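You operate a simulated robot arm through the tools that you are given. There is no shell and no other tool.

Carry out the task below with a simulated robot arm. There is one attempt and no reset: what you move stays moved.

## Task
Swap the scorched orange block in the maroon rack for the grey one.
Fine: scorched one into the red tray; press the grey one down level; yellow bridge back over. Where these are worked on the way, their far stop is far enough and under half their travel is too little: yellow bridge.

Only the result counts: the job must be done as asked and must still hold three seconds after the hand-in. Knocking over, shifting, dropping, spilling or breaking anything else fails it.

## Robot
A 7-joint arm with a two-finger parallel gripper, fixed in place. Base frame: the origin is at the foot of the arm, x ahead of it, y to its left, z up; the work surface is at about z = 860. Units: mm, degrees, N and s.
With the tool pointing down near the work surface it reaches from about 100 to 640 mm from the base axis. Its first joint turns from -66.0 to 66.0 degrees. Payload 1.57 kg.
The TCP is the grasp point between the finger pads, 30 mm short of the fingertips. In the tool frame z runs along the fingers and y along their closing line. The gripper opens to 80 mm. The fingers are 17 mm wide and 12 mm thick; the gripper's body (40 by 82 mm) begins 80 mm behind the TCP.
Orientation is that of the tool frame in the base frame, as a unit quaternion [w, x, y, z]. With the fingers straight down and closing along the base's y, the tool's x points along the base's -x, its y along +y and its z along -z.

## Interface
- The arm moves only by the tool servo_tool. Its argument "steps" is a list that holds one entry, the list of rows, each a list of 7 numbers: the shift along the tool's x, y, z in units of 250 mm (1.0 is 250 mm), then the turn, a rotation vector about the tool's x, y, z in units of 120 degrees (1.0 is 120 degrees), then the finger opening in mm, from 0 to 80. In form: [[[x, y, z, ax, ay, az, hand], ...]]. A call has 1 to 20 rows; each row is the pose to reach, as a shift and turn from the pose commanded when the call began, along the tool's axes at that moment. A call with a number of a shift or a turn outside -1 to 1 is refused whole. Rows are played at 5 a second. More than 50 mm and 8.6 degrees between two rows, or a gripper value outside its range, and nothing of the call is played. Where a pose cannot be reached the arm comes as near as it can. A force on the tool above 60 N (or 10 N above the force at the start of the call, whichever is more), or a blocked arm, ends the call early, and 0.2 s more pass. Each finger travels about 72 mm/s and halts on what it meets, pressing with about 31 N; the grip force reading is that of the motor and also rises with nothing between the fingers. The clock runs only during rows and for 0.2 s after the last one: add rows that repeat a pose to give the fingers time. The reply holds the time, the measured pose of the TCP, the force on the tool along the base axes, the opening and the grip force, in the units named above and with some noise, with the torque about the TCP (base axes, N m) and any sound that the robot's microphone picked up.
- Cameras (640 x 400 px; columns grow to the right, rows downward): "scene" is fixed at [53.2, 441.5, 1431.7]; the picture's right is [-0.62, -0.78, 0.00], its down [-0.48, 0.39, -0.78] and it looks along [0.61, -0.49, -0.62] (base axes); focal length 315 px, centre (320, 200). "wrist" rides on the gripper at [72, -7, -122] in the tool frame; the picture's right is [0.09, 1.00, 0.00], its down [-0.84, 0.08, -0.54] and it looks along [-0.54, 0.05, 0.84] (tool axes); focal length 238 px, centre (320, 200). There is no depth. A picture from a camera that has moved, and an enlarged one, comes with that camera's place and axes in the base frame and with its lens. The place of the scene camera against the robot may be out by one fixed shift of up to 25 mm in any direction.
- capture(camera): a new picture of that camera. No time passes.
- close_up(camera, box): a new picture of the part [left, top, right, bottom] of that camera's present view, enlarged. No time passes.
- sign_off(): hands the job in; it is judged then, once.

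Places have to be worked out from the pictures, the camera data and where the tool is seen. Open the gripper and draw the arm clear of the work before you hand the job in, unless the task says otherwise.

The tools are called as name(argument=value, ...) on one line, values as JSON. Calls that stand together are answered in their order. servo_tool: Moves the arm, as the interface text tells. Its arguments: {"type":"object","properties":{"steps":{"type":"array","items":{"type":"array","items":{"type":"array","items":{"type":"number"}}}}},"required":["steps"]} The other tools are called the same way: capture (camera) takes a picture; close_up (camera, box) takes an enlarged picture of a part of a camera's view; sign_off () hands the job in.

At the start:

```text
clock: 0.0
eef_pos: [397.3, -36.0, 1166.5]
tool_rot: [0.0, 0.0, 1.0, 0.0]
force: [0.0, -0.2, -0.7]
wrist_torque: [-0.01, 0.01, 0.0]
grip_width: 79.8
gripper_force: 0.0
```

scene: 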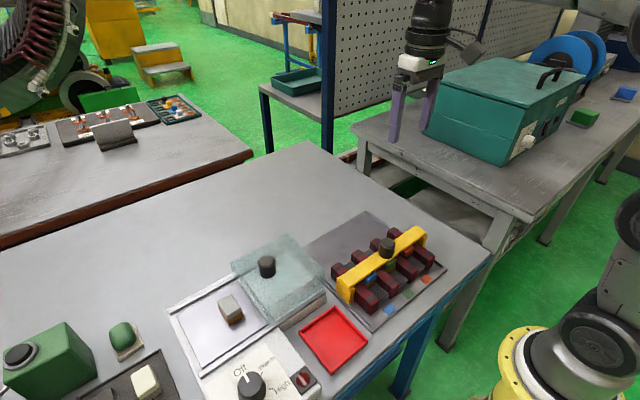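
wrist: 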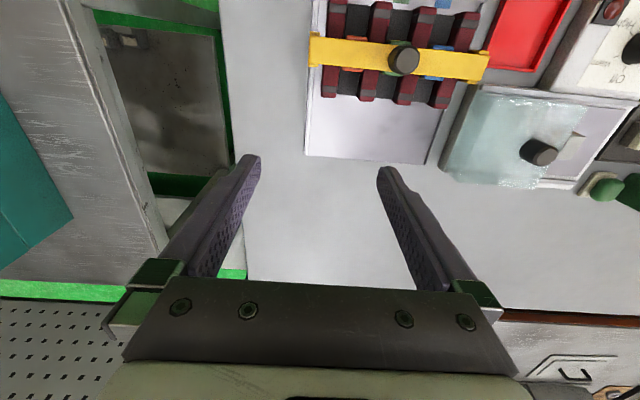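

I'll start with enlarged views of the work area to identify the rack, the bridge, the blocks, and the grey block on its plate.

close_up(camera="scene", box=[300, 200, 480, 320])

close_up(camera="scene", box=[160, 220, 380, 400])

close_up(camera="wrist", box=[290, 0, 500, 170])

close_up(camera="wrist", box=[430, 0, 640, 220])

```text
3.33 times, centred on (390, 260) of scene
camera zoom: at [53.2, 441.5, 1431.7], right [-0.62, -0.78, 0.0], down [-0.48, 0.39, -0.78], along [0.61, -0.49, -0.62], focal length 1050 px, centre (87, 0)
```

zoom: 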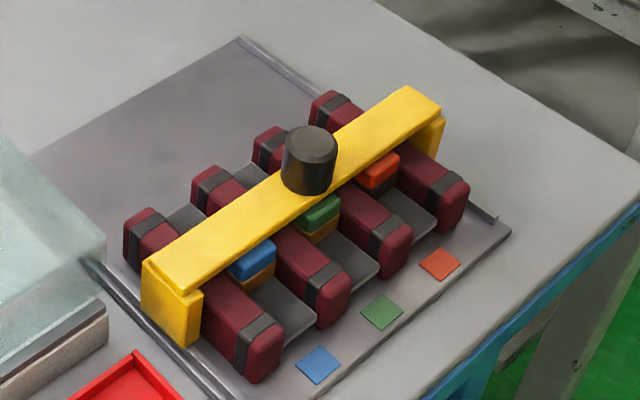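

```text
2.22 times, centred on (270, 310) of scene
camera zoom: at [53.2, 441.5, 1431.7], right [-0.62, -0.78, 0.0], down [-0.48, 0.39, -0.78], along [0.61, -0.49, -0.62], focal length 700 px, centre (431, -44)
```

zoom: 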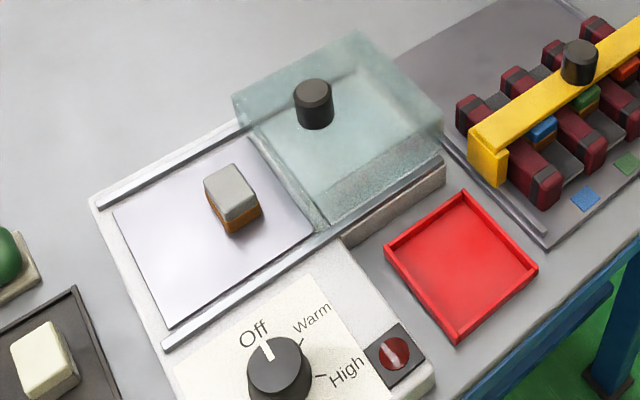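

```text
2.35 times, centred on (395, 85) of wrist
camera zoom: at [325.0, -43.4, 1290.3], right [-0.09, 1.0, 0.0], down [0.84, 0.08, 0.54], along [0.54, 0.05, -0.84], focal length 561 px, centre (144, 471)
```

zoom: 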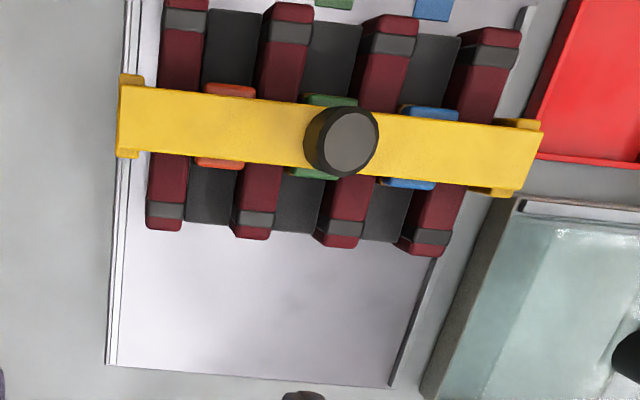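

```text
1.82 times, centred on (535, 110) of wrist
camera zoom: at [325.0, -43.4, 1290.3], right [-0.09, 1.0, 0.0], down [0.84, 0.08, 0.54], along [0.54, 0.05, -0.84], focal length 433 px, centre (-71, 364)
```

zoom: 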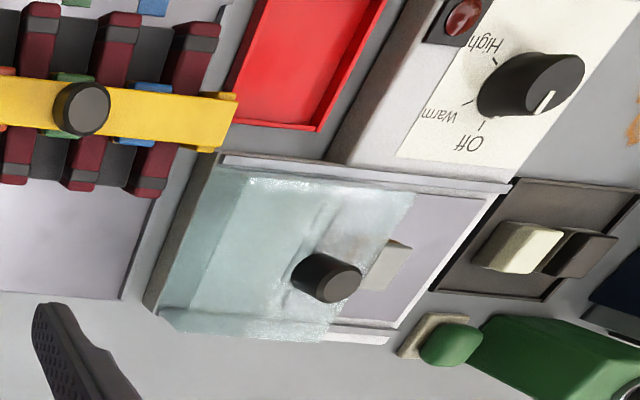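

The rack (x≈310, y≈0–120) is under the yellow bridge, whose rails run along x. The grey block sits on the hot plate near (425, 375), so I'll move the arm back and above the rack for a better wrist view.

servo_tool(steps=[[[0.1, 0.05, 0.04, 0, 0, 0, 80], [0.2, 0.1, 0.08, 0, 0, 0, 80], [0.3, 0.15, 0.13, 0, 0, 0, 80], [0.4, 0.2, 0.17, 0, 0, 0, 80], [0.5, 0.25, 0.21, 0, 0, 0, 80], [0.6, 0.3, 0.26, 0, 0, 0, 80], [0.7, 0.34, 0.3, 0, 0, 0, 80], [0.788, 0.384, 0.344, 0, 0, 0, 80], [0.788, 0.384, 0.344, 0, 0, 0, 80]]])

```text
clock: 2.0
eef_pos: [200.1, 60.3, 1081.1]
tool_rot: [0.0, 0.0, 1.0, 0.0]
force: [-0.1, -0.1, 0.4]
wrist_torque: [0.01, 0.01, -0.02]
grip_width: 80.0
gripper_force: 0.0
```

The arm reached (200, 60, 1081) cleanly. Next I'm taking wrist and scene pictures of the rack.

capture(camera="wrist")

capture(camera="scene")

```text
taken
camera wrist: at [127.6, 52.7, 1204.4], right [-0.09, 1.0, 0.0], down [0.84, 0.08, 0.54], along [0.54, 0.05, -0.84], focal length 238 px, centre (320, 200)
```

wrist: 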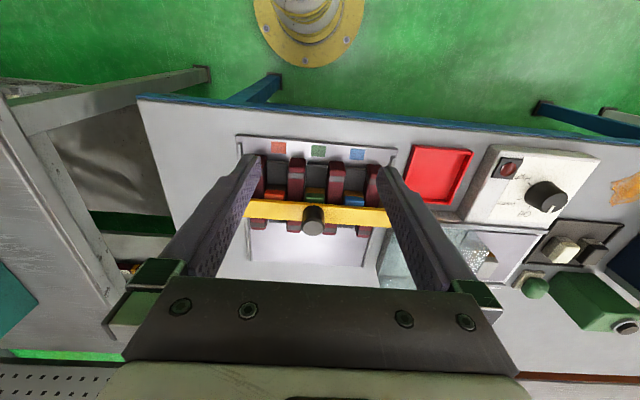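

```text
taken
```

scene: 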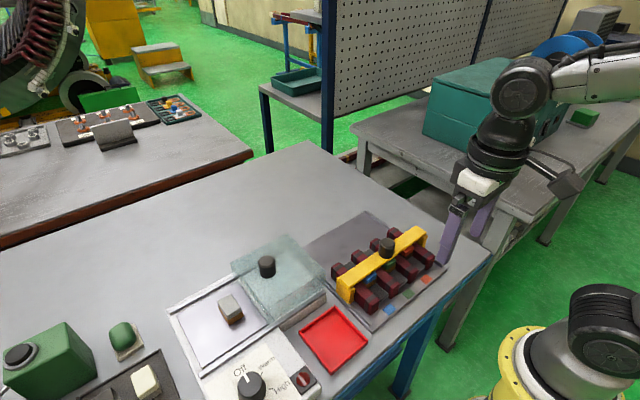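

The rack and bridge now sit between the finger images. I'll enlarge this view to measure it.

close_up(camera="wrist", box=[220, 120, 420, 270])

close_up(camera="wrist", box=[260, 140, 360, 230])

close_up(camera="wrist", box=[380, 130, 640, 310])

```text
2.67 times, centred on (320, 195) of wrist
camera zoom: at [127.6, 52.7, 1204.4], right [-0.09, 1.0, 0.0], down [0.84, 0.08, 0.54], along [0.54, 0.05, -0.84], focal length 636 px, centre (320, 213)
```

zoom: 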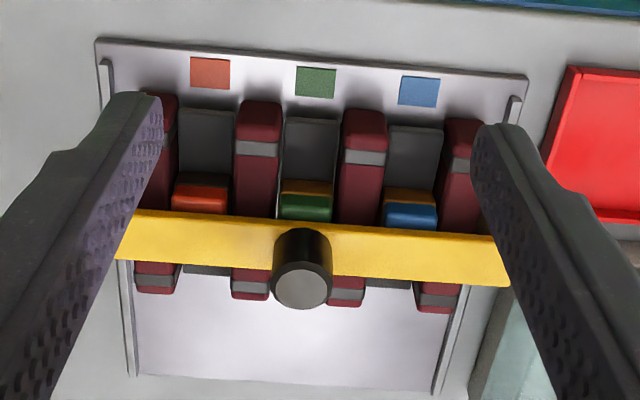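

```text
4.44 times, centred on (310, 185) of wrist
camera zoom: at [127.6, 52.7, 1204.4], right [-0.09, 1.0, 0.0], down [0.84, 0.08, 0.54], along [0.54, 0.05, -0.84], focal length 1059 px, centre (364, 267)
```

zoom: 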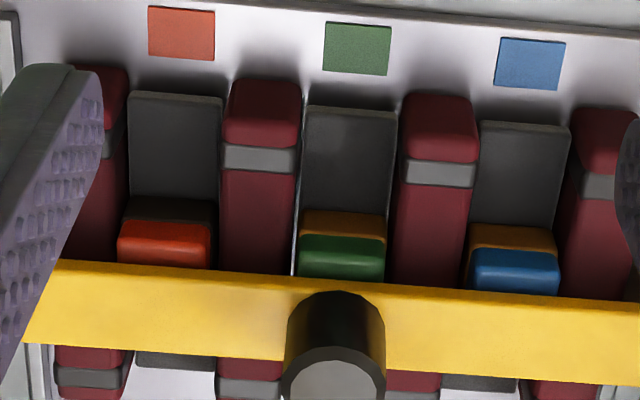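

```text
2.22 times, centred on (510, 220) of wrist
camera zoom: at [127.6, 52.7, 1204.4], right [-0.09, 1.0, 0.0], down [0.84, 0.08, 0.54], along [0.54, 0.05, -0.84], focal length 530 px, centre (-102, 156)
```

zoom: 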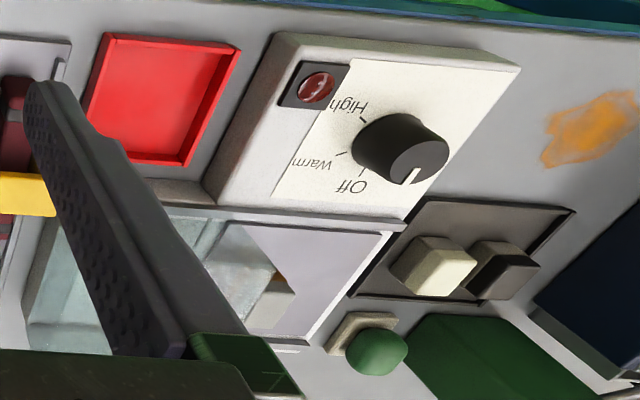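

The orange-capped block in the -y slot has a dark, burnt base, while the green and blue bases are light brown, so it is the scorched one. Triangulating puts the bridge knob top at about (327, 61.5, 964), with the beam top near z≈927. I'll move above the knob and check alignment.

servo_tool(steps=[[[-0.1, 0.001, 0.05, 0, 0, 0, 80], [-0.2, 0.002, 0.1, 0, 0, 0, 80], [-0.3, 0.003, 0.16, 0, 0, 0, 80], [-0.4, 0.004, 0.22, 0, 0, 0, 80], [-0.508, 0.005, 0.26, 0, 0, 0, 80], [-0.508, 0.005, 0.26, 0, 0, 0, 80]]])

capture(camera="wrist")

close_up(camera="scene", box=[300, 140, 480, 320])

```text
clock: 3.4
eef_pos: [326.9, 60.9, 1016.0]
tool_rot: [0.0, 0.0, 1.0, 0.0]
force: [0.1, -1.3, 0.6]
wrist_torque: [-0.02, 0.0, -0.03]
grip_width: 80.2
gripper_force: 0.0
```

```text
taken
camera wrist: at [255.1, 53.5, 1139.5], right [-0.09, 1.0, 0.0], down [0.84, 0.08, 0.54], along [0.54, 0.05, -0.84], focal length 238 px, centre (320, 200)
```

wrist: 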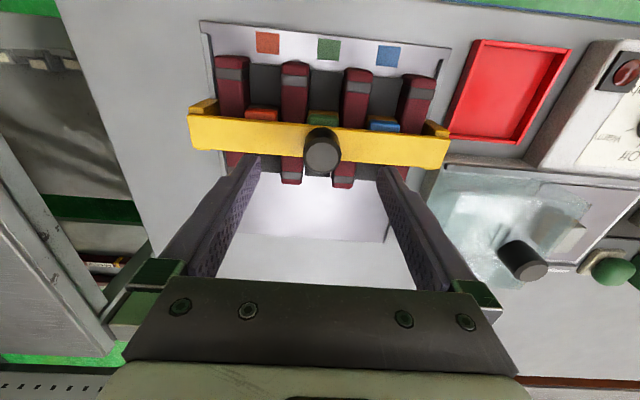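

```text
2.22 times, centred on (390, 230) of scene
camera zoom: at [53.2, 441.5, 1431.7], right [-0.62, -0.78, 0.0], down [-0.48, 0.39, -0.78], along [0.61, -0.49, -0.62], focal length 700 px, centre (164, 133)
```

zoom: 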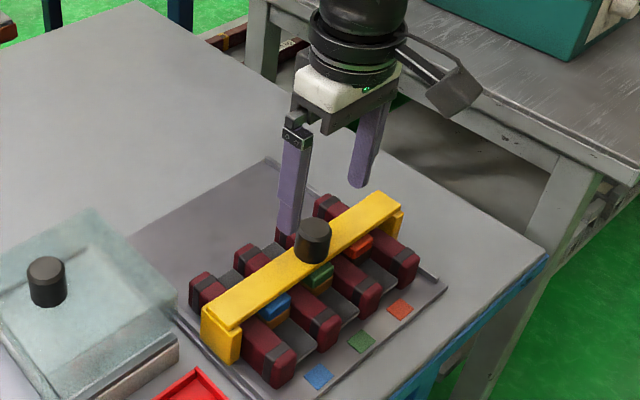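

The knob is centred between the fingers at about (327.5, 62). I'm lowering to z≈965, which keeps the tips near 935 above the beam, and then closing on the knob.

servo_tool(steps=[[[-0.002, 0.004, 0.05, 0, 0, 0, 80], [-0.002, 0.004, 0.1, 0, 0, 0, 80], [-0.002, 0.004, 0.15, 0, 0, 0, 80], [-0.002, 0.004, 0.18, 0, 0, 0, 80], [-0.002, 0.004, 0.2, 0, 0, 0, 80], [-0.002, 0.004, 0.2, 0, 0, 0, 80]]])

capture(camera="wrist")

close_up(camera="scene", box=[300, 140, 480, 320])

```text
clock: 4.8
eef_pos: [327.8, 62.0, 966.2]
tool_rot: [0.0, 0.0, 1.0, 0.0]
force: [0.2, 0.1, -0.2]
wrist_torque: [-0.01, 0.01, 0.02]
grip_width: 79.9
gripper_force: 0.0
```

```text
taken
camera wrist: at [255.2, 55.1, 1089.0], right [-0.09, 1.0, 0.0], down [0.84, 0.08, 0.54], along [0.54, 0.05, -0.84], focal length 238 px, centre (320, 200)
```

wrist: 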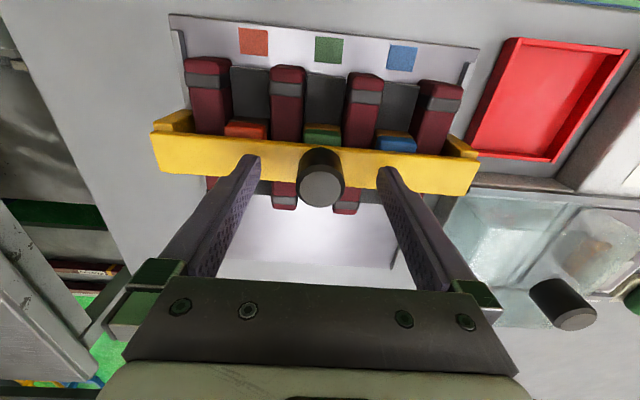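

```text
2.22 times, centred on (390, 230) of scene
camera zoom: at [53.2, 441.5, 1431.7], right [-0.62, -0.78, 0.0], down [-0.48, 0.39, -0.78], along [0.61, -0.49, -0.62], focal length 700 px, centre (164, 133)
```

zoom: 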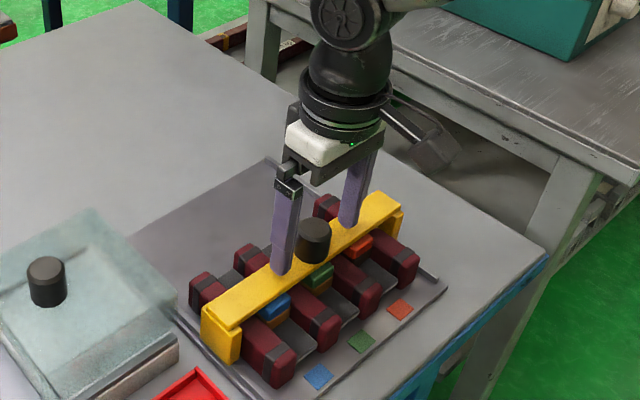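

The knob sits between the fingers with clear space above the beam. I'm closing the gripper on it.

servo_tool(steps=[[[0, 0, 0, 0, 0, 0, 50], [0, 0, 0, 0, 0, 0, 20], [0, 0, 0, 0, 0, 0, 15], [0, 0, 0, 0, 0, 0, 15], [0, 0, 0, 0, 0, 0, 15]]])

```text
clock: 6.0
eef_pos: [326.6, 63.1, 967.3]
tool_rot: [0.001, 0.001, 1.0, -0.001]
force: [-0.4, 6.9, -1.4]
wrist_torque: [-0.3, 0.0, 0.02]
grip_width: 31.5
gripper_force: 40.4
```

The knob is gripped, about 31.5 mm across, with a slight lateral load. I'll slide the bridge gently in +x (tool -x) and watch the force.

servo_tool(steps=[[[-0.02, 0.004, 0, 0, 0, 0, 15], [-0.05, 0.004, 0, 0, 0, 0, 15], [-0.08, 0.004, 0, 0, 0, 0, 15], [-0.11, 0.004, 0, 0, 0, 0, 15], [-0.14, 0.004, 0, 0, 0, 0, 15], [-0.17, 0.004, 0, 0, 0, 0, 15], [-0.2, 0.004, 0, 0, 0, 0, 15], [-0.2, 0.004, 0, 0, 0, 0, 15]]])

close_up(camera="scene", box=[300, 140, 480, 320])

```text
clock: 7.8
eef_pos: [377.7, 62.7, 966.9]
tool_rot: [0.0, -0.001, 1.0, 0.0]
force: [-1.4, -9.5, -2.4]
wrist_torque: [0.18, -0.06, -0.05]
grip_width: 31.7
gripper_force: 40.4
```

```text
2.22 times, centred on (390, 230) of scene
camera zoom: at [53.2, 441.3, 1431.8], right [-0.62, -0.78, 0.0], down [-0.48, 0.39, -0.78], along [0.61, -0.49, -0.62], focal length 700 px, centre (164, 133)
```

zoom: 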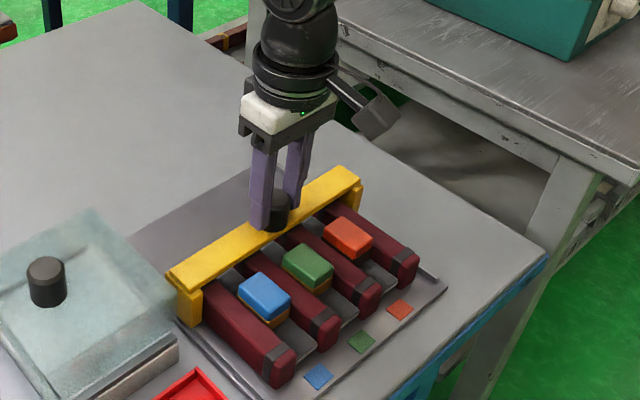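

The bridge slides freely and all three blocks are now uncovered. I'll continue toward the far stop.

servo_tool(steps=[[[-0.03, -0.002, 0, 0, 0, 0, 15], [-0.06, -0.002, 0, 0, 0, 0, 15], [-0.09, -0.002, 0, 0, 0, 0, 15], [-0.12, -0.002, 0, 0, 0, 0, 15], [-0.15, -0.002, 0, 0, 0, 0, 15], [-0.18, -0.002, 0, 0, 0, 0, 15], [-0.2, -0.002, 0, 0, 0, 0, 15], [-0.22, -0.002, 0, 0, 0, 0, 15], [-0.24, -0.002, 0, 0, 0, 0, 15], [-0.24, -0.002, 0, 0, 0, 0, 15]]])

capture(camera="scene")

capture(camera="wrist")

```text
clock: 10.0
eef_pos: [436.9, 63.0, 966.0]
tool_rot: [0.0, 0.0, 1.0, 0.0]
force: [-0.9, 4.1, 0.7]
wrist_torque: [-0.36, 0.39, 0.03]
grip_width: 31.5
gripper_force: 40.0
```

```text
taken
```

scene: 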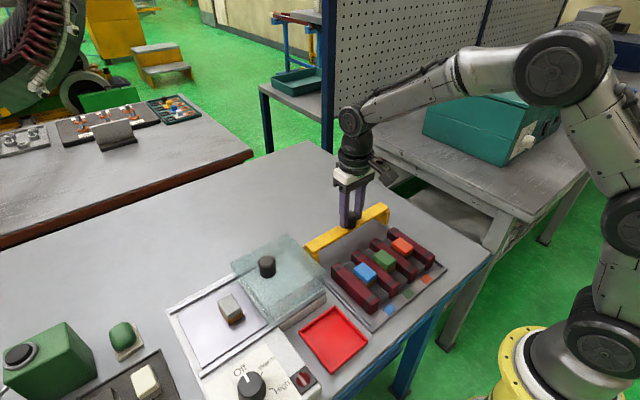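

```text
taken
camera wrist: at [365.7, 55.5, 1089.2], right [-0.09, 1.0, 0.0], down [0.84, 0.08, 0.54], along [0.54, 0.05, -0.84], focal length 238 px, centre (320, 200)
```

wrist: 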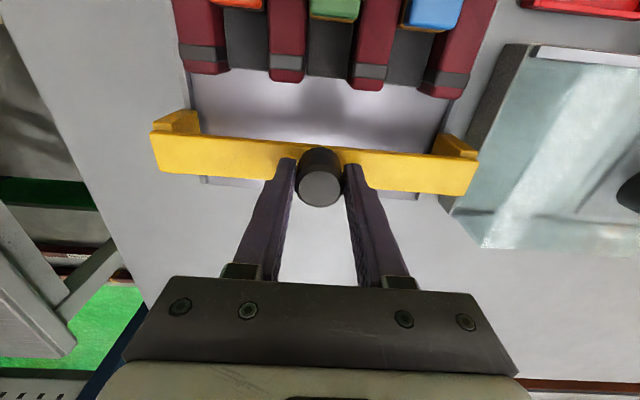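

The bridge has moved about 110 mm and is close to the rail end. I'll nudge on in small steps to find the far stop.

servo_tool(steps=[[[-0.012, 0, 0, 0, 0, 0, 15], [-0.024, 0, 0, 0, 0, 0, 15], [-0.036, 0, 0, 0, 0, 0, 15], [-0.048, 0, 0, 0, 0, 0, 15], [-0.06, 0, 0, 0, 0, 0, 15], [-0.06, 0, 0, 0, 0, 0, 15]]])

```text
clock: 11.4
eef_pos: [448.6, 63.8, 965.3]
tool_rot: [-0.007, 0.0, 1.0, -0.001]
force: [-32.5, 2.7, 12.4]
wrist_torque: [0.61, 0.72, 0.07]
grip_width: 31.6
gripper_force: 40.5
```

The far stop is reached at x≈448, with 32 N of resistance. I'll relieve the load by backing off a few mm and then open the fingers.

servo_tool(steps=[[[0.01, 0, 0, 0, 0, 0, 15], [0.018, 0, 0, 0, 0, 0, 15], [0.018, 0, 0, 0, 0, 0, 15], [0.018, 0, 0, 0, 0, 0, 40], [0.018, 0, 0, 0, 0, 0, 70], [0.018, 0, 0, 0, 0, 0, 70], [0.018, 0, 0, 0, 0, 0, 70]]])

```text
clock: 13.0
eef_pos: [448.8, 62.7, 966.6]
tool_rot: [-0.001, 0.001, 1.0, 0.0]
force: [0.5, -0.9, 0.6]
wrist_torque: [0.02, 0.0, 0.03]
grip_width: 70.2
gripper_force: 0.1
```

The knob is released and the bridge rests at its far stop. I'm raising the arm and moving back for a view of the rack without the bridge.

servo_tool(steps=[[[0, 0, -0.1, 0, 0, 0, 80], [0, 0, -0.2, 0, 0, 0, 80], [0, 0, -0.3, 0, 0, 0, 80], [0.15, 0, -0.35, 0, 0, 0, 80], [0.3, 0, -0.35, 0, 0, 0, 80], [0.45, 0, -0.35, 0, 0, 0, 80], [0.6, 0, -0.35, 0, 0, 0, 80], [0.75, 0, -0.35, 0, 0, 0, 80], [0.88, 0, -0.35, 0, 0, 0, 80], [0.98, 0, -0.35, 0, 0, 0, 80], [0.98, 0, -0.35, 0, 0, 0, 80]]])

capture(camera="wrist")

close_up(camera="wrist", box=[220, 120, 420, 245])

close_up(camera="scene", box=[300, 190, 460, 330])

```text
clock: 15.4
eef_pos: [203.2, 63.6, 1053.3]
tool_rot: [0.0, 0.0, 1.0, 0.0]
force: [-0.1, 0.0, 0.0]
wrist_torque: [0.02, 0.0, 0.01]
grip_width: 80.1
gripper_force: 0.1
```

```text
taken
camera wrist: at [131.2, 55.3, 1177.0], right [-0.09, 1.0, 0.0], down [0.84, 0.08, 0.54], along [0.54, 0.05, -0.84], focal length 238 px, centre (320, 200)
```

wrist: 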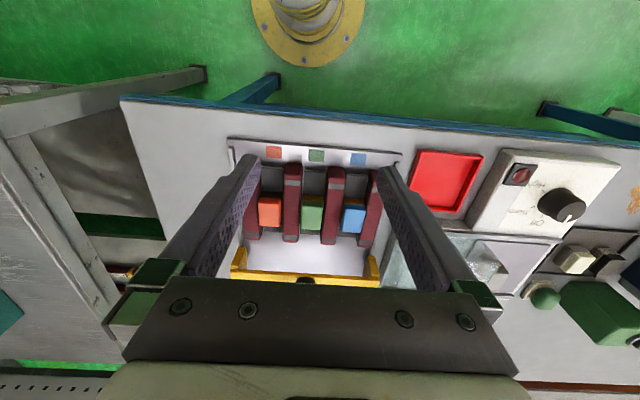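

```text
3.20 times, centred on (320, 182) of wrist
camera zoom: at [131.2, 55.3, 1177.0], right [-0.09, 1.0, 0.0], down [0.84, 0.08, 0.54], along [0.54, 0.05, -0.84], focal length 763 px, centre (320, 256)
```

zoom: 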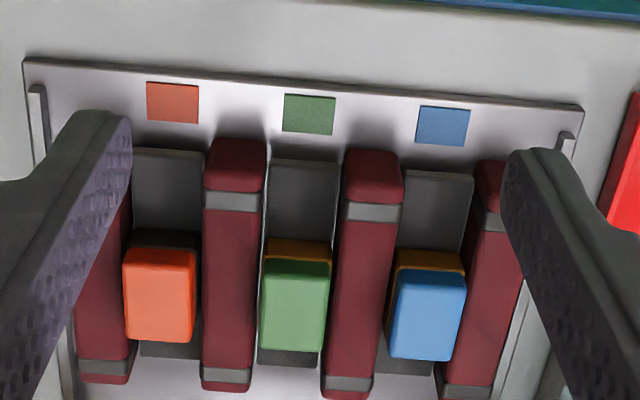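

```text
2.86 times, centred on (380, 260) of scene
camera zoom: at [53.1, 441.5, 1431.7], right [-0.62, -0.78, 0.0], down [-0.48, 0.39, -0.78], along [0.61, -0.49, -0.62], focal length 900 px, centre (149, 29)
```

zoom: 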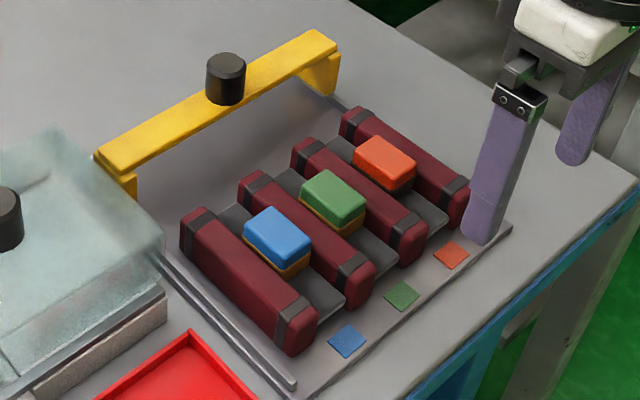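

The cap tops triangulate to z≈916. The orange cap spans x≈309–349 and is about 29 mm wide at y≈3. I'll go above it with the tool turned 90° so the fingers close along x inside the slot.

servo_tool(steps=[[[-0.042, -0.02, 0.008, 0, 0, 0.0625, 80], [-0.084, -0.04, 0.015, 0, 0, 0.125, 80], [-0.126, -0.06, 0.023, 0, 0, 0.1875, 80], [-0.168, -0.081, 0.031, 0, 0, 0.25, 80], [-0.21, -0.1, 0.038, 0, 0, 0.3125, 80], [-0.252, -0.121, 0.046, 0, 0, 0.375, 80], [-0.294, -0.141, 0.054, 0, 0, 0.4375, 80], [-0.336, -0.161, 0.061, 0, 0, 0.5, 80], [-0.378, -0.181, 0.069, 0, 0, 0.5625, 80], [-0.42, -0.202, 0.077, 0, 0, 0.625, 80], [-0.462, -0.222, 0.084, 0, 0, 0.6875, 80], [-0.504, -0.242, 0.092, 0, 0, 0.75, 80], [-0.504, -0.242, 0.092, 0, 0, 0.75, 80]]])

capture(camera="wrist")

```text
clock: 18.2
eef_pos: [328.2, 1.7, 1029.2]
tool_rot: [0.0, 0.708, 0.706, 0.0]
force: [-0.6, 0.9, -0.3]
wrist_torque: [0.0, -0.01, 0.01]
grip_width: 79.9
gripper_force: 0.0
```

```text
taken
camera wrist: at [322.2, 72.9, 1153.5], right [1.0, 0.09, 0.0], down [0.08, -0.84, 0.54], along [0.05, -0.54, -0.84], focal length 238 px, centre (320, 200)
```

wrist: 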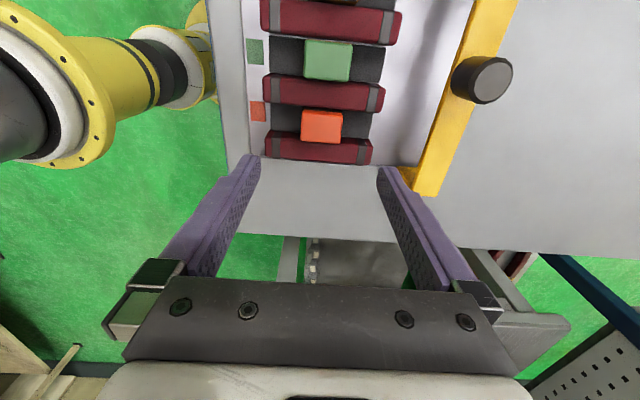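

The 90° turn worked and the orange block is visible between the fingers. I'm zooming in to measure the slot and the clearances.

close_up(camera="wrist", box=[250, 60, 410, 170])

close_up(camera="scene", box=[340, 200, 440, 300])

```text
3.64 times, centred on (330, 115) of wrist
camera zoom: at [322.2, 72.9, 1153.5], right [1.0, 0.09, 0.0], down [0.08, -0.84, 0.54], along [0.05, -0.54, -0.84], focal length 867 px, centre (284, 509)
```

zoom: 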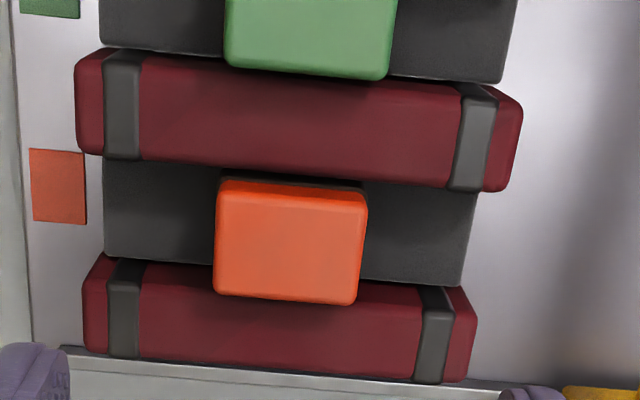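

```text
4.00 times, centred on (390, 250) of scene
camera zoom: at [53.2, 441.5, 1431.7], right [-0.62, -0.78, 0.0], down [-0.48, 0.39, -0.78], along [0.61, -0.49, -0.62], focal length 1260 px, centre (40, 0)
```

zoom: 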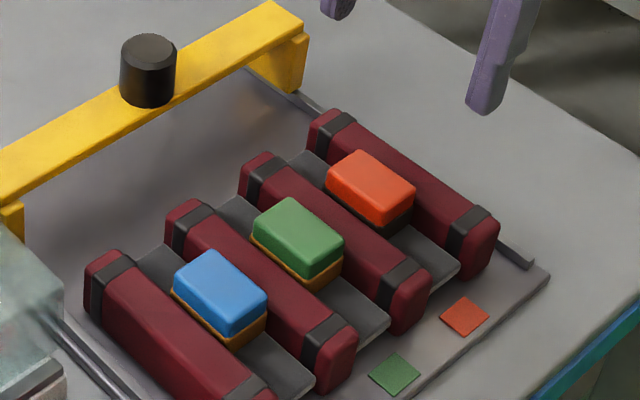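

Measurements: bar tops z≈906, slot floor z≈880 spanning y≈-14 to 21, and the orange cap centred at about (329.7, 4) with its top at 916. I'll descend with the fingers open, stop partway to check alignment, and then continue.

servo_tool(steps=[[[0.007, 0.0016, 0.08, 0, 0, 0, 80], [0.007, 0.0016, 0.16, 0, 0, 0, 80], [0.007, 0.0016, 0.24, 0, 0, 0, 80], [0.007, 0.0016, 0.3, 0, 0, 0, 80], [0.007, 0.0016, 0.34, 0, 0, 0, 80], [0.007, 0.0016, 0.34, 0, 0, 0, 80]]])

capture(camera="wrist")

close_up(camera="scene", box=[340, 180, 460, 300])

```text
clock: 19.6
eef_pos: [329.2, 3.8, 946.2]
tool_rot: [0.0, 0.707, 0.707, 0.0]
force: [-0.3, 0.0, -0.1]
wrist_torque: [-0.02, -0.01, 0.01]
grip_width: 79.9
gripper_force: 0.1
```

```text
taken
camera wrist: at [322.5, 75.0, 1068.3], right [1.0, 0.09, 0.0], down [0.08, -0.84, 0.54], along [0.05, -0.54, -0.84], focal length 238 px, centre (320, 200)
```

wrist: 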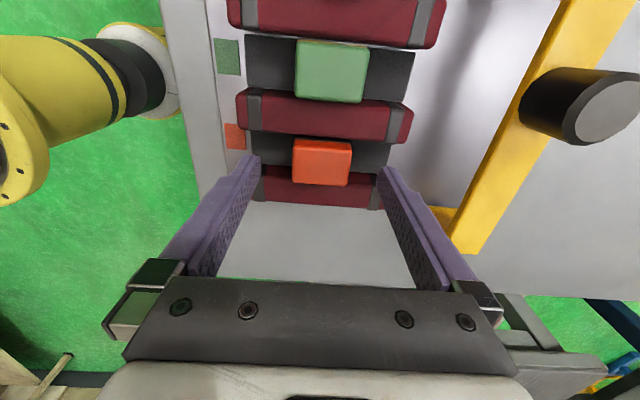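

```text
3.33 times, centred on (400, 240) of scene
camera zoom: at [53.2, 441.5, 1431.7], right [-0.62, -0.78, 0.0], down [-0.48, 0.39, -0.78], along [0.61, -0.49, -0.62], focal length 1050 px, centre (53, 67)
```

zoom: 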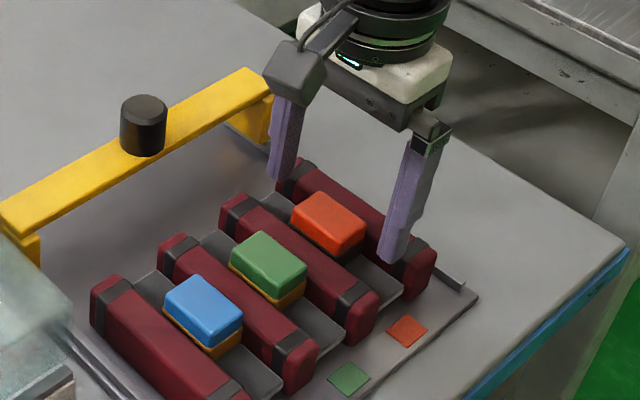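

Alignment looks good: the fingers straddle the block along x, and the block centre is about 1–2 mm toward +y. I'll descend the last 25 mm into the slot with the gripper open.

servo_tool(steps=[[[0.004, 0.003, 0.03, 0, 0, 0, 80], [0.006, 0.003, 0.06, 0, 0, 0, 80], [0.006, 0.003, 0.085, 0, 0, 0, 80], [0.006, 0.003, 0.1, 0, 0, 0, 80], [0.006, 0.003, 0.1, 0, 0, 0, 80]]])

capture(camera="wrist")

close_up(camera="scene", box=[340, 180, 460, 300])

```text
clock: 20.8
eef_pos: [331.3, 6.6, 921.1]
tool_rot: [-0.001, 0.707, 0.707, 0.001]
force: [-0.7, 1.3, -0.1]
wrist_torque: [-0.03, 0.02, -0.02]
grip_width: 79.8
gripper_force: 0.0
```

```text
taken
camera wrist: at [323.4, 76.6, 1043.4], right [1.0, 0.09, 0.0], down [0.08, -0.84, 0.54], along [0.05, -0.54, -0.84], focal length 238 px, centre (320, 200)
```

wrist: 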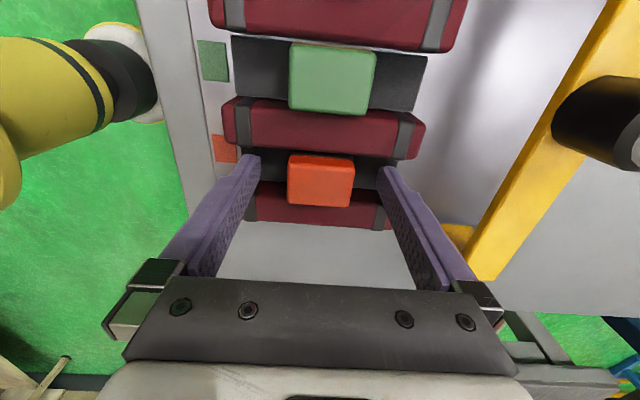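

```text
3.33 times, centred on (400, 240) of scene
camera zoom: at [53.2, 441.5, 1431.7], right [-0.62, -0.78, 0.0], down [-0.48, 0.39, -0.78], along [0.61, -0.49, -0.62], focal length 1050 px, centre (53, 67)
```

zoom: 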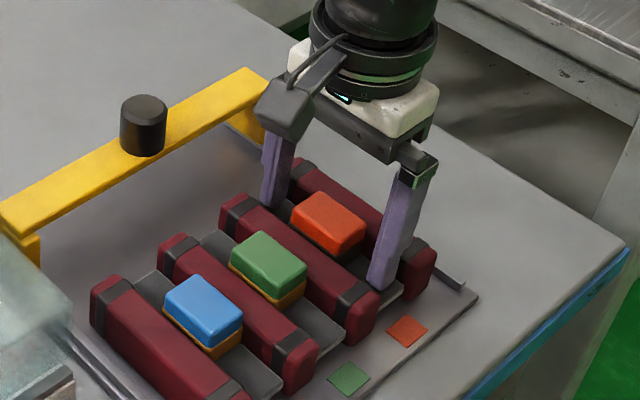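

The fingers are in the slot with no contact force. I'll shift 1.5 mm in +y to centre on the block and close.

servo_tool(steps=[[[0.006, 0, 0, 0, 0, 0, 80], [0.006, 0, 0, 0, 0, 0, 60], [0.006, 0, 0, 0, 0, 0, 40], [0.006, 0, 0, 0, 0, 0, 25], [0.006, 0, 0, 0, 0, 0, 25], [0.006, 0, 0, 0, 0, 0, 25]]])

capture(camera="wrist")

```text
clock: 22.2
eef_pos: [329.7, 7.1, 921.5]
tool_rot: [0.0, 0.707, 0.707, 0.001]
force: [-0.5, 0.5, 0.7]
wrist_torque: [-0.03, 0.02, 0.0]
grip_width: 41.1
gripper_force: 31.1
```

```text
taken
camera wrist: at [323.4, 78.1, 1043.9], right [1.0, 0.09, 0.0], down [0.08, -0.84, 0.54], along [0.05, -0.54, -0.84], focal length 238 px, centre (320, 200)
```

wrist: 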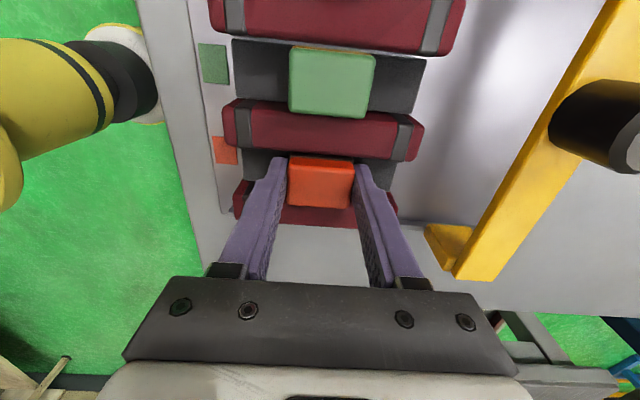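

The block is gripped at 41 mm width with no side load. I'm lifting slowly, straight up.

servo_tool(steps=[[[0.006, 0, -0.012, 0, 0, 0, 25], [0.006, 0, -0.03, 0, 0, 0, 25], [0.006, 0, -0.05, 0, 0, 0, 25], [0.006, 0, -0.08, 0, 0, 0, 25], [0.006, 0, -0.12, 0, 0, 0, 25], [0.006, 0, -0.16, 0, 0, 0, 25], [0.006, 0, -0.2, 0, 0, 0, 25], [0.006, 0, -0.2, 0, 0, 0, 25]]])

capture(camera="wrist")

close_up(camera="scene", box=[340, 160, 460, 300])

```text
clock: 24.0
eef_pos: [329.2, 8.7, 971.7]
tool_rot: [0.001, 0.707, 0.707, 0.001]
force: [0.2, -0.2, -0.4]
wrist_torque: [0.01, -0.02, 0.0]
grip_width: 40.7
gripper_force: 30.7
```

```text
taken
camera wrist: at [323.5, 79.6, 1094.1], right [1.0, 0.09, 0.0], down [0.08, -0.84, 0.54], along [0.05, -0.54, -0.84], focal length 238 px, centre (320, 200)
```

wrist: 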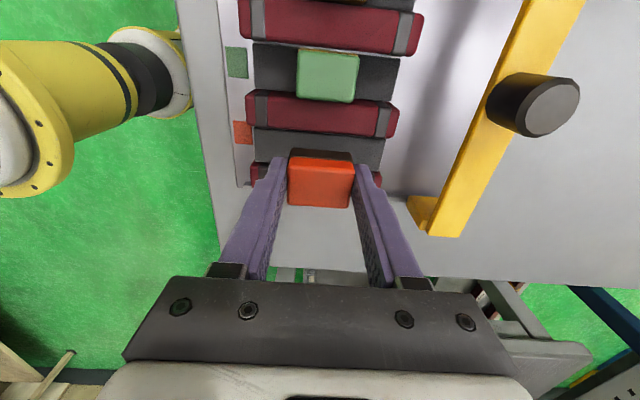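

```text
2.86 times, centred on (400, 230) of scene
camera zoom: at [53.2, 441.5, 1431.7], right [-0.62, -0.78, 0.0], down [-0.48, 0.39, -0.78], along [0.61, -0.49, -0.62], focal length 900 px, centre (91, 114)
```

zoom: 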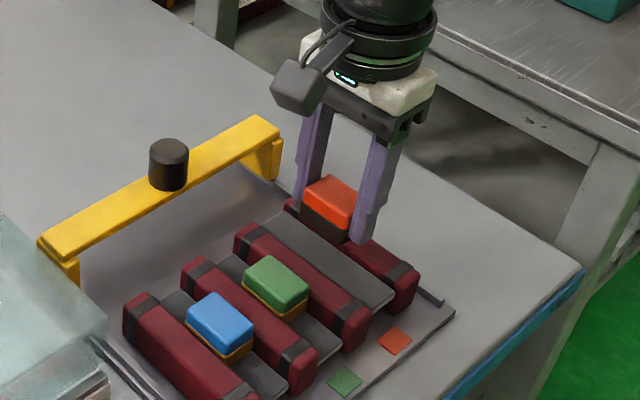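

The scorched block came free cleanly. The red tray spans x≈234–331, y≈206–303, centred near (283, 256). I'll raise and carry the block over the tray.

servo_tool(steps=[[[0, 0, -0.08, 0, 0, 0, 25], [0, 0, -0.16, 0, 0, 0, 25], [0.08, -0.016, -0.2, 0, 0, 0, 25], [0.18, -0.035, -0.2, 0, 0, 0, 25], [0.28, -0.054, -0.2, 0, 0, 0, 25], [0.38, -0.073, -0.2, 0, 0, 0, 25], [0.48, -0.092, -0.2, 0, 0, 0, 25], [0.58, -0.111, -0.2, 0, 0, 0, 25], [0.68, -0.131, -0.2, 0, 0, 0, 25], [0.78, -0.15, -0.2, 0, 0, 0, 25], [0.88, -0.17, -0.2, 0, 0, 0, 25], [0.95, -0.183, -0.2, 0, 0, 0, 25], [0.99, -0.19, -0.2, 0, 0, 0, 25], [0.99, -0.19, -0.2, 0, 0, 0, 25]]])

capture(camera="wrist")

capture(camera="scene")

```text
clock: 27.0
eef_pos: [282.0, 256.2, 1020.4]
tool_rot: [0.0, 0.707, 0.707, 0.001]
force: [0.7, -0.2, -0.9]
wrist_torque: [-0.01, 0.0, 0.01]
grip_width: 41.0
gripper_force: 31.6
```

```text
taken
camera wrist: at [276.5, 327.2, 1143.3], right [1.0, 0.09, 0.0], down [0.08, -0.84, 0.54], along [0.05, -0.54, -0.84], focal length 238 px, centre (320, 200)
```

wrist: 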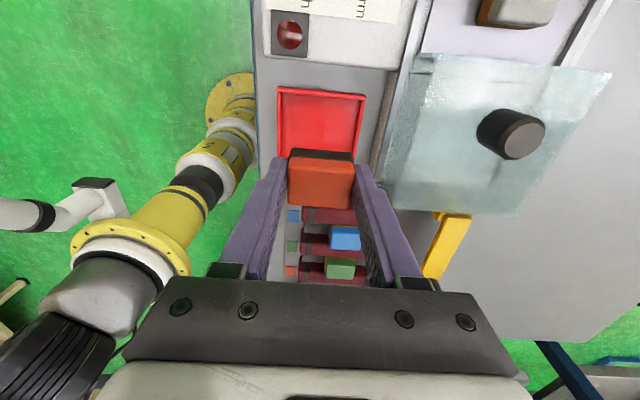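

```text
taken
```

scene: 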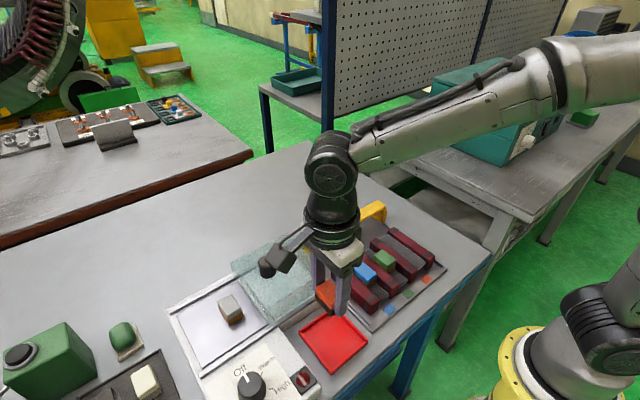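

Refined with both cameras, the tray centre is about (282.5, 246), with its wall top near z≈877. I'm shifting 10 mm in -y and lowering to just above the tray floor.

servo_tool(steps=[[[-0.02, -0.001, 0.05, 0, 0, 0, 25], [-0.04, -0.002, 0.12, 0, 0, 0, 25], [-0.04, -0.002, 0.2, 0, 0, 0, 25], [-0.04, -0.002, 0.28, 0, 0, 0, 25], [-0.04, -0.002, 0.35, 0, 0, 0, 25], [-0.04, -0.002, 0.4, 0, 0, 0, 25], [-0.04, -0.002, 0.42, 0, 0, 0, 25], [-0.04, -0.002, 0.42, 0, 0, 0, 25]]])

capture(camera="wrist")

close_up(camera="scene", box=[260, 240, 420, 400])

```text
clock: 28.8
eef_pos: [282.5, 246.9, 915.6]
tool_rot: [0.001, 0.707, 0.707, 0.0]
force: [0.3, 0.4, -1.2]
wrist_torque: [-0.02, 0.02, 0.02]
grip_width: 41.2
gripper_force: 31.0
```

```text
taken
camera wrist: at [275.3, 316.9, 1038.4], right [1.0, 0.09, 0.0], down [0.08, -0.84, 0.54], along [0.05, -0.54, -0.84], focal length 238 px, centre (320, 200)
```

wrist: 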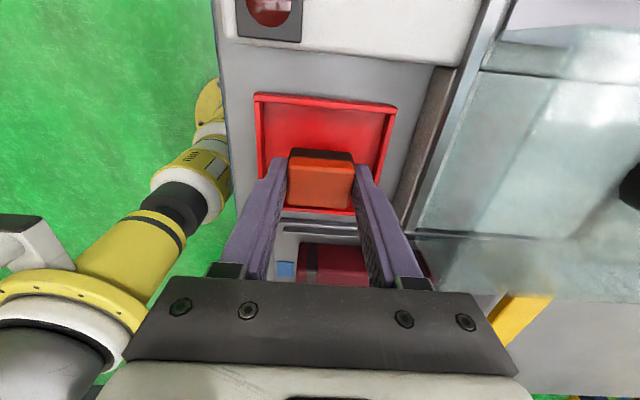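

```text
2.50 times, centred on (340, 320) of scene
camera zoom: at [53.2, 441.5, 1431.7], right [-0.62, -0.78, 0.0], down [-0.48, 0.39, -0.78], along [0.61, -0.49, -0.62], focal length 788 px, centre (270, -100)
```

zoom: 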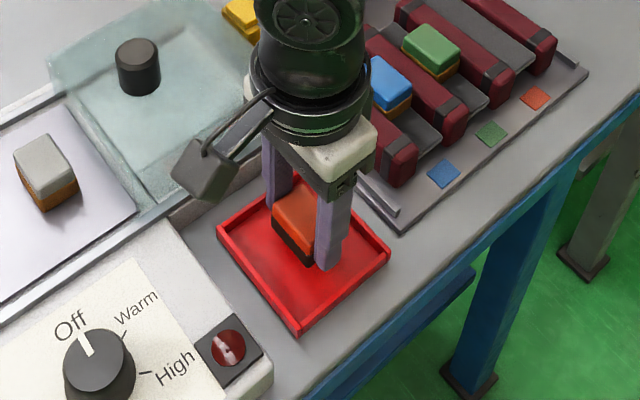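

The block hangs over the tray interior. I'm lowering in small steps and watching for contact.

servo_tool(steps=[[[-0.006, 0, 0.01, 0, 0, 0, 25], [-0.006, 0, 0.02, 0, 0, 0, 25], [-0.006, 0, 0.03, 0, 0, 0, 25], [-0.006, 0, 0.036, 0, 0, 0, 25], [-0.006, 0, 0.036, 0, 0, 0, 25]]])

close_up(camera="scene", box=[300, 280, 380, 360])

```text
clock: 30.0
eef_pos: [282.1, 244.4, 906.7]
tool_rot: [-0.001, 0.707, 0.707, 0.0]
force: [0.4, 0.7, -0.7]
wrist_torque: [-0.03, 0.0, 0.01]
grip_width: 41.2
gripper_force: 30.4
```

```text
5.00 times, centred on (340, 320) of scene
camera zoom: at [53.2, 441.5, 1431.7], right [-0.62, -0.78, 0.0], down [-0.48, 0.39, -0.78], along [0.61, -0.49, -0.62], focal length 1575 px, centre (220, -400)
```

zoom: 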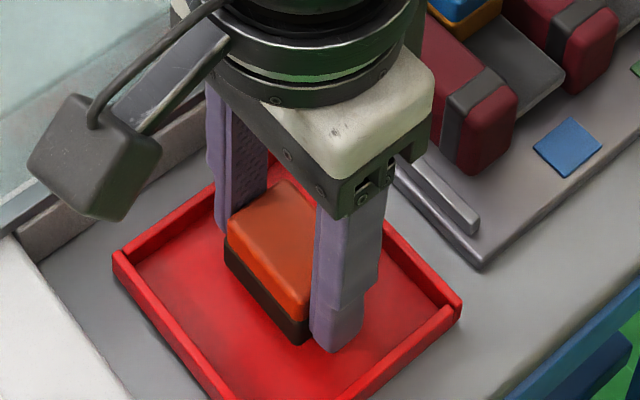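

No contact yet at TCP z≈906. I'll keep lowering a few millimetres at a time.

servo_tool(steps=[[[0, 0, 0.006, 0, 0, 0, 25], [0, 0, 0.012, 0, 0, 0, 25], [0, 0, 0.018, 0, 0, 0, 25], [0, 0, 0.018, 0, 0, 0, 25]]])

```text
clock: 31.0
eef_pos: [283.5, 244.3, 902.2]
tool_rot: [0.0, 0.707, 0.707, 0.0]
force: [-0.4, -0.1, -1.0]
wrist_torque: [-0.02, -0.03, -0.02]
grip_width: 41.0
gripper_force: 31.3
```

Still no contact at 902. Continuing down carefully.

servo_tool(steps=[[[0, 0, 0.005, 0, 0, 0, 25], [0, 0, 0.01, 0, 0, 0, 25], [0, 0, 0.01, 0, 0, 0, 25]]])

close_up(camera="scene", box=[300, 280, 380, 360])

```text
clock: 31.8
eef_pos: [281.4, 244.1, 899.2]
tool_rot: [0.0, 0.707, 0.707, 0.001]
force: [-1.3, 0.1, 3.4]
wrist_torque: [-0.02, 0.06, -0.02]
grip_width: 40.9
gripper_force: 31.2
```

```text
5.00 times, centred on (340, 320) of scene
camera zoom: at [53.1, 441.5, 1431.7], right [-0.62, -0.78, 0.0], down [-0.48, 0.39, -0.78], along [0.61, -0.49, -0.62], focal length 1575 px, centre (220, -400)
```

zoom: 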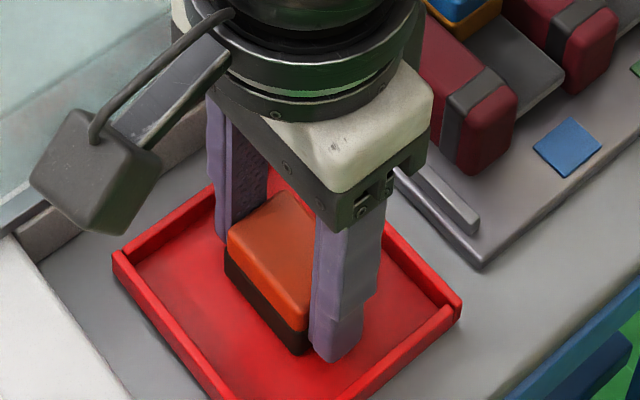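

A 3.4 N upward force shows the block is resting on the tray floor. I'm opening modestly and then retracting up.

servo_tool(steps=[[[0, 0, 0.01, 0, 0, 0, 45], [0, 0, 0.01, 0, 0, 0, 52], [0, 0, 0.01, 0, 0, 0, 52], [0, 0, -0.01, 0, 0, 0, 52], [0, 0, -0.05, 0, 0, 0, 52], [0, 0, -0.12, 0, 0, 0, 52], [0, 0, -0.22, 0, 0, 0, 52], [0, 0, -0.34, 0, 0, 0, 52], [0, 0, -0.46, 0, 0, 0, 60], [0, 0, -0.58, 0, 0, 0, 70], [0, 0, -0.68, 0, 0, 0, 80], [0, 0, -0.68, 0, 0, 0, 80]]])

capture(camera="wrist")

capture(camera="scene")

```text
clock: 34.4
eef_pos: [282.8, 244.8, 1070.1]
tool_rot: [0.0, 0.707, 0.707, 0.001]
force: [-0.3, 0.0, -0.4]
wrist_torque: [0.03, 0.01, 0.02]
grip_width: 80.1
gripper_force: 0.1
```

```text
taken
camera wrist: at [275.7, 314.9, 1192.8], right [1.0, 0.09, 0.0], down [0.08, -0.84, 0.54], along [0.05, -0.54, -0.84], focal length 238 px, centre (320, 200)
```

wrist: 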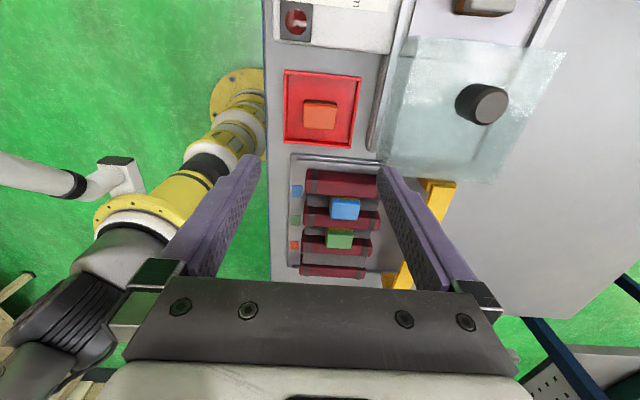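

```text
taken
```

scene: 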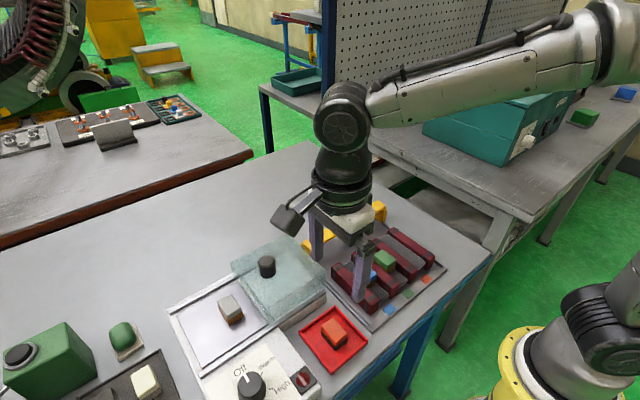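

The scorched block rests in the red tray. The glass cover's knob top is at about (422, 286, 980) and its +y edge at y≈329, so the grey block near (430, 373) is uncovered. I'm moving high over it to look.

servo_tool(steps=[[[0.06, 0.07, 0, 0, 0, 0, 80], [0.12, 0.14, 0, 0, 0, 0, 80], [0.18, 0.21, 0, 0, 0, 0, 80], [0.25, 0.29, 0, 0, 0, 0, 80], [0.32, 0.37, 0, 0, 0, 0, 80], [0.39, 0.45, 0, 0, 0, 0, 80], [0.45, 0.52, 0, 0, 0, 0, 80], [0.51, 0.588, 0, 0, 0, 0, 80], [0.51, 0.588, 0, 0, 0, 0, 80]]])

capture(camera="wrist")

close_up(camera="wrist", box=[240, 60, 420, 180])

```text
clock: 36.4
eef_pos: [429.5, 372.5, 1068.8]
tool_rot: [-0.001, 0.707, 0.707, 0.0]
force: [-0.3, 0.8, -0.1]
wrist_torque: [0.01, 0.01, 0.01]
grip_width: 80.0
gripper_force: 0.1
```

```text
taken
camera wrist: at [423.0, 443.8, 1192.6], right [1.0, 0.09, 0.0], down [0.08, -0.84, 0.54], along [0.05, -0.54, -0.84], focal length 238 px, centre (320, 200)
```

wrist: 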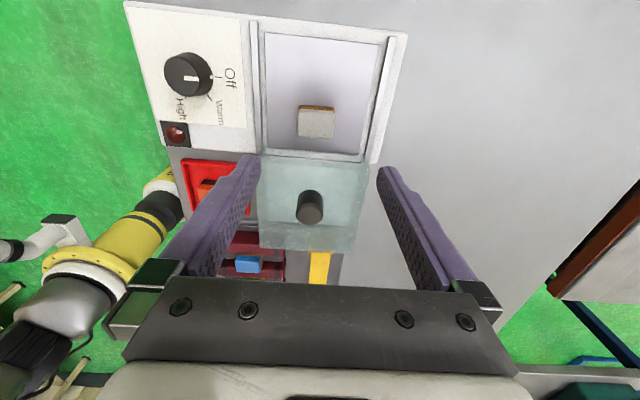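

```text
3.33 times, centred on (330, 120) of wrist
camera zoom: at [423.0, 443.8, 1192.6], right [1.0, 0.09, 0.0], down [0.08, -0.84, 0.54], along [0.05, -0.54, -0.84], focal length 794 px, centre (287, 467)
```

zoom: 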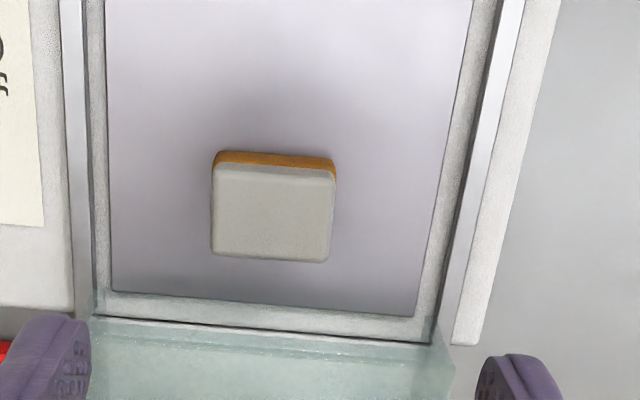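

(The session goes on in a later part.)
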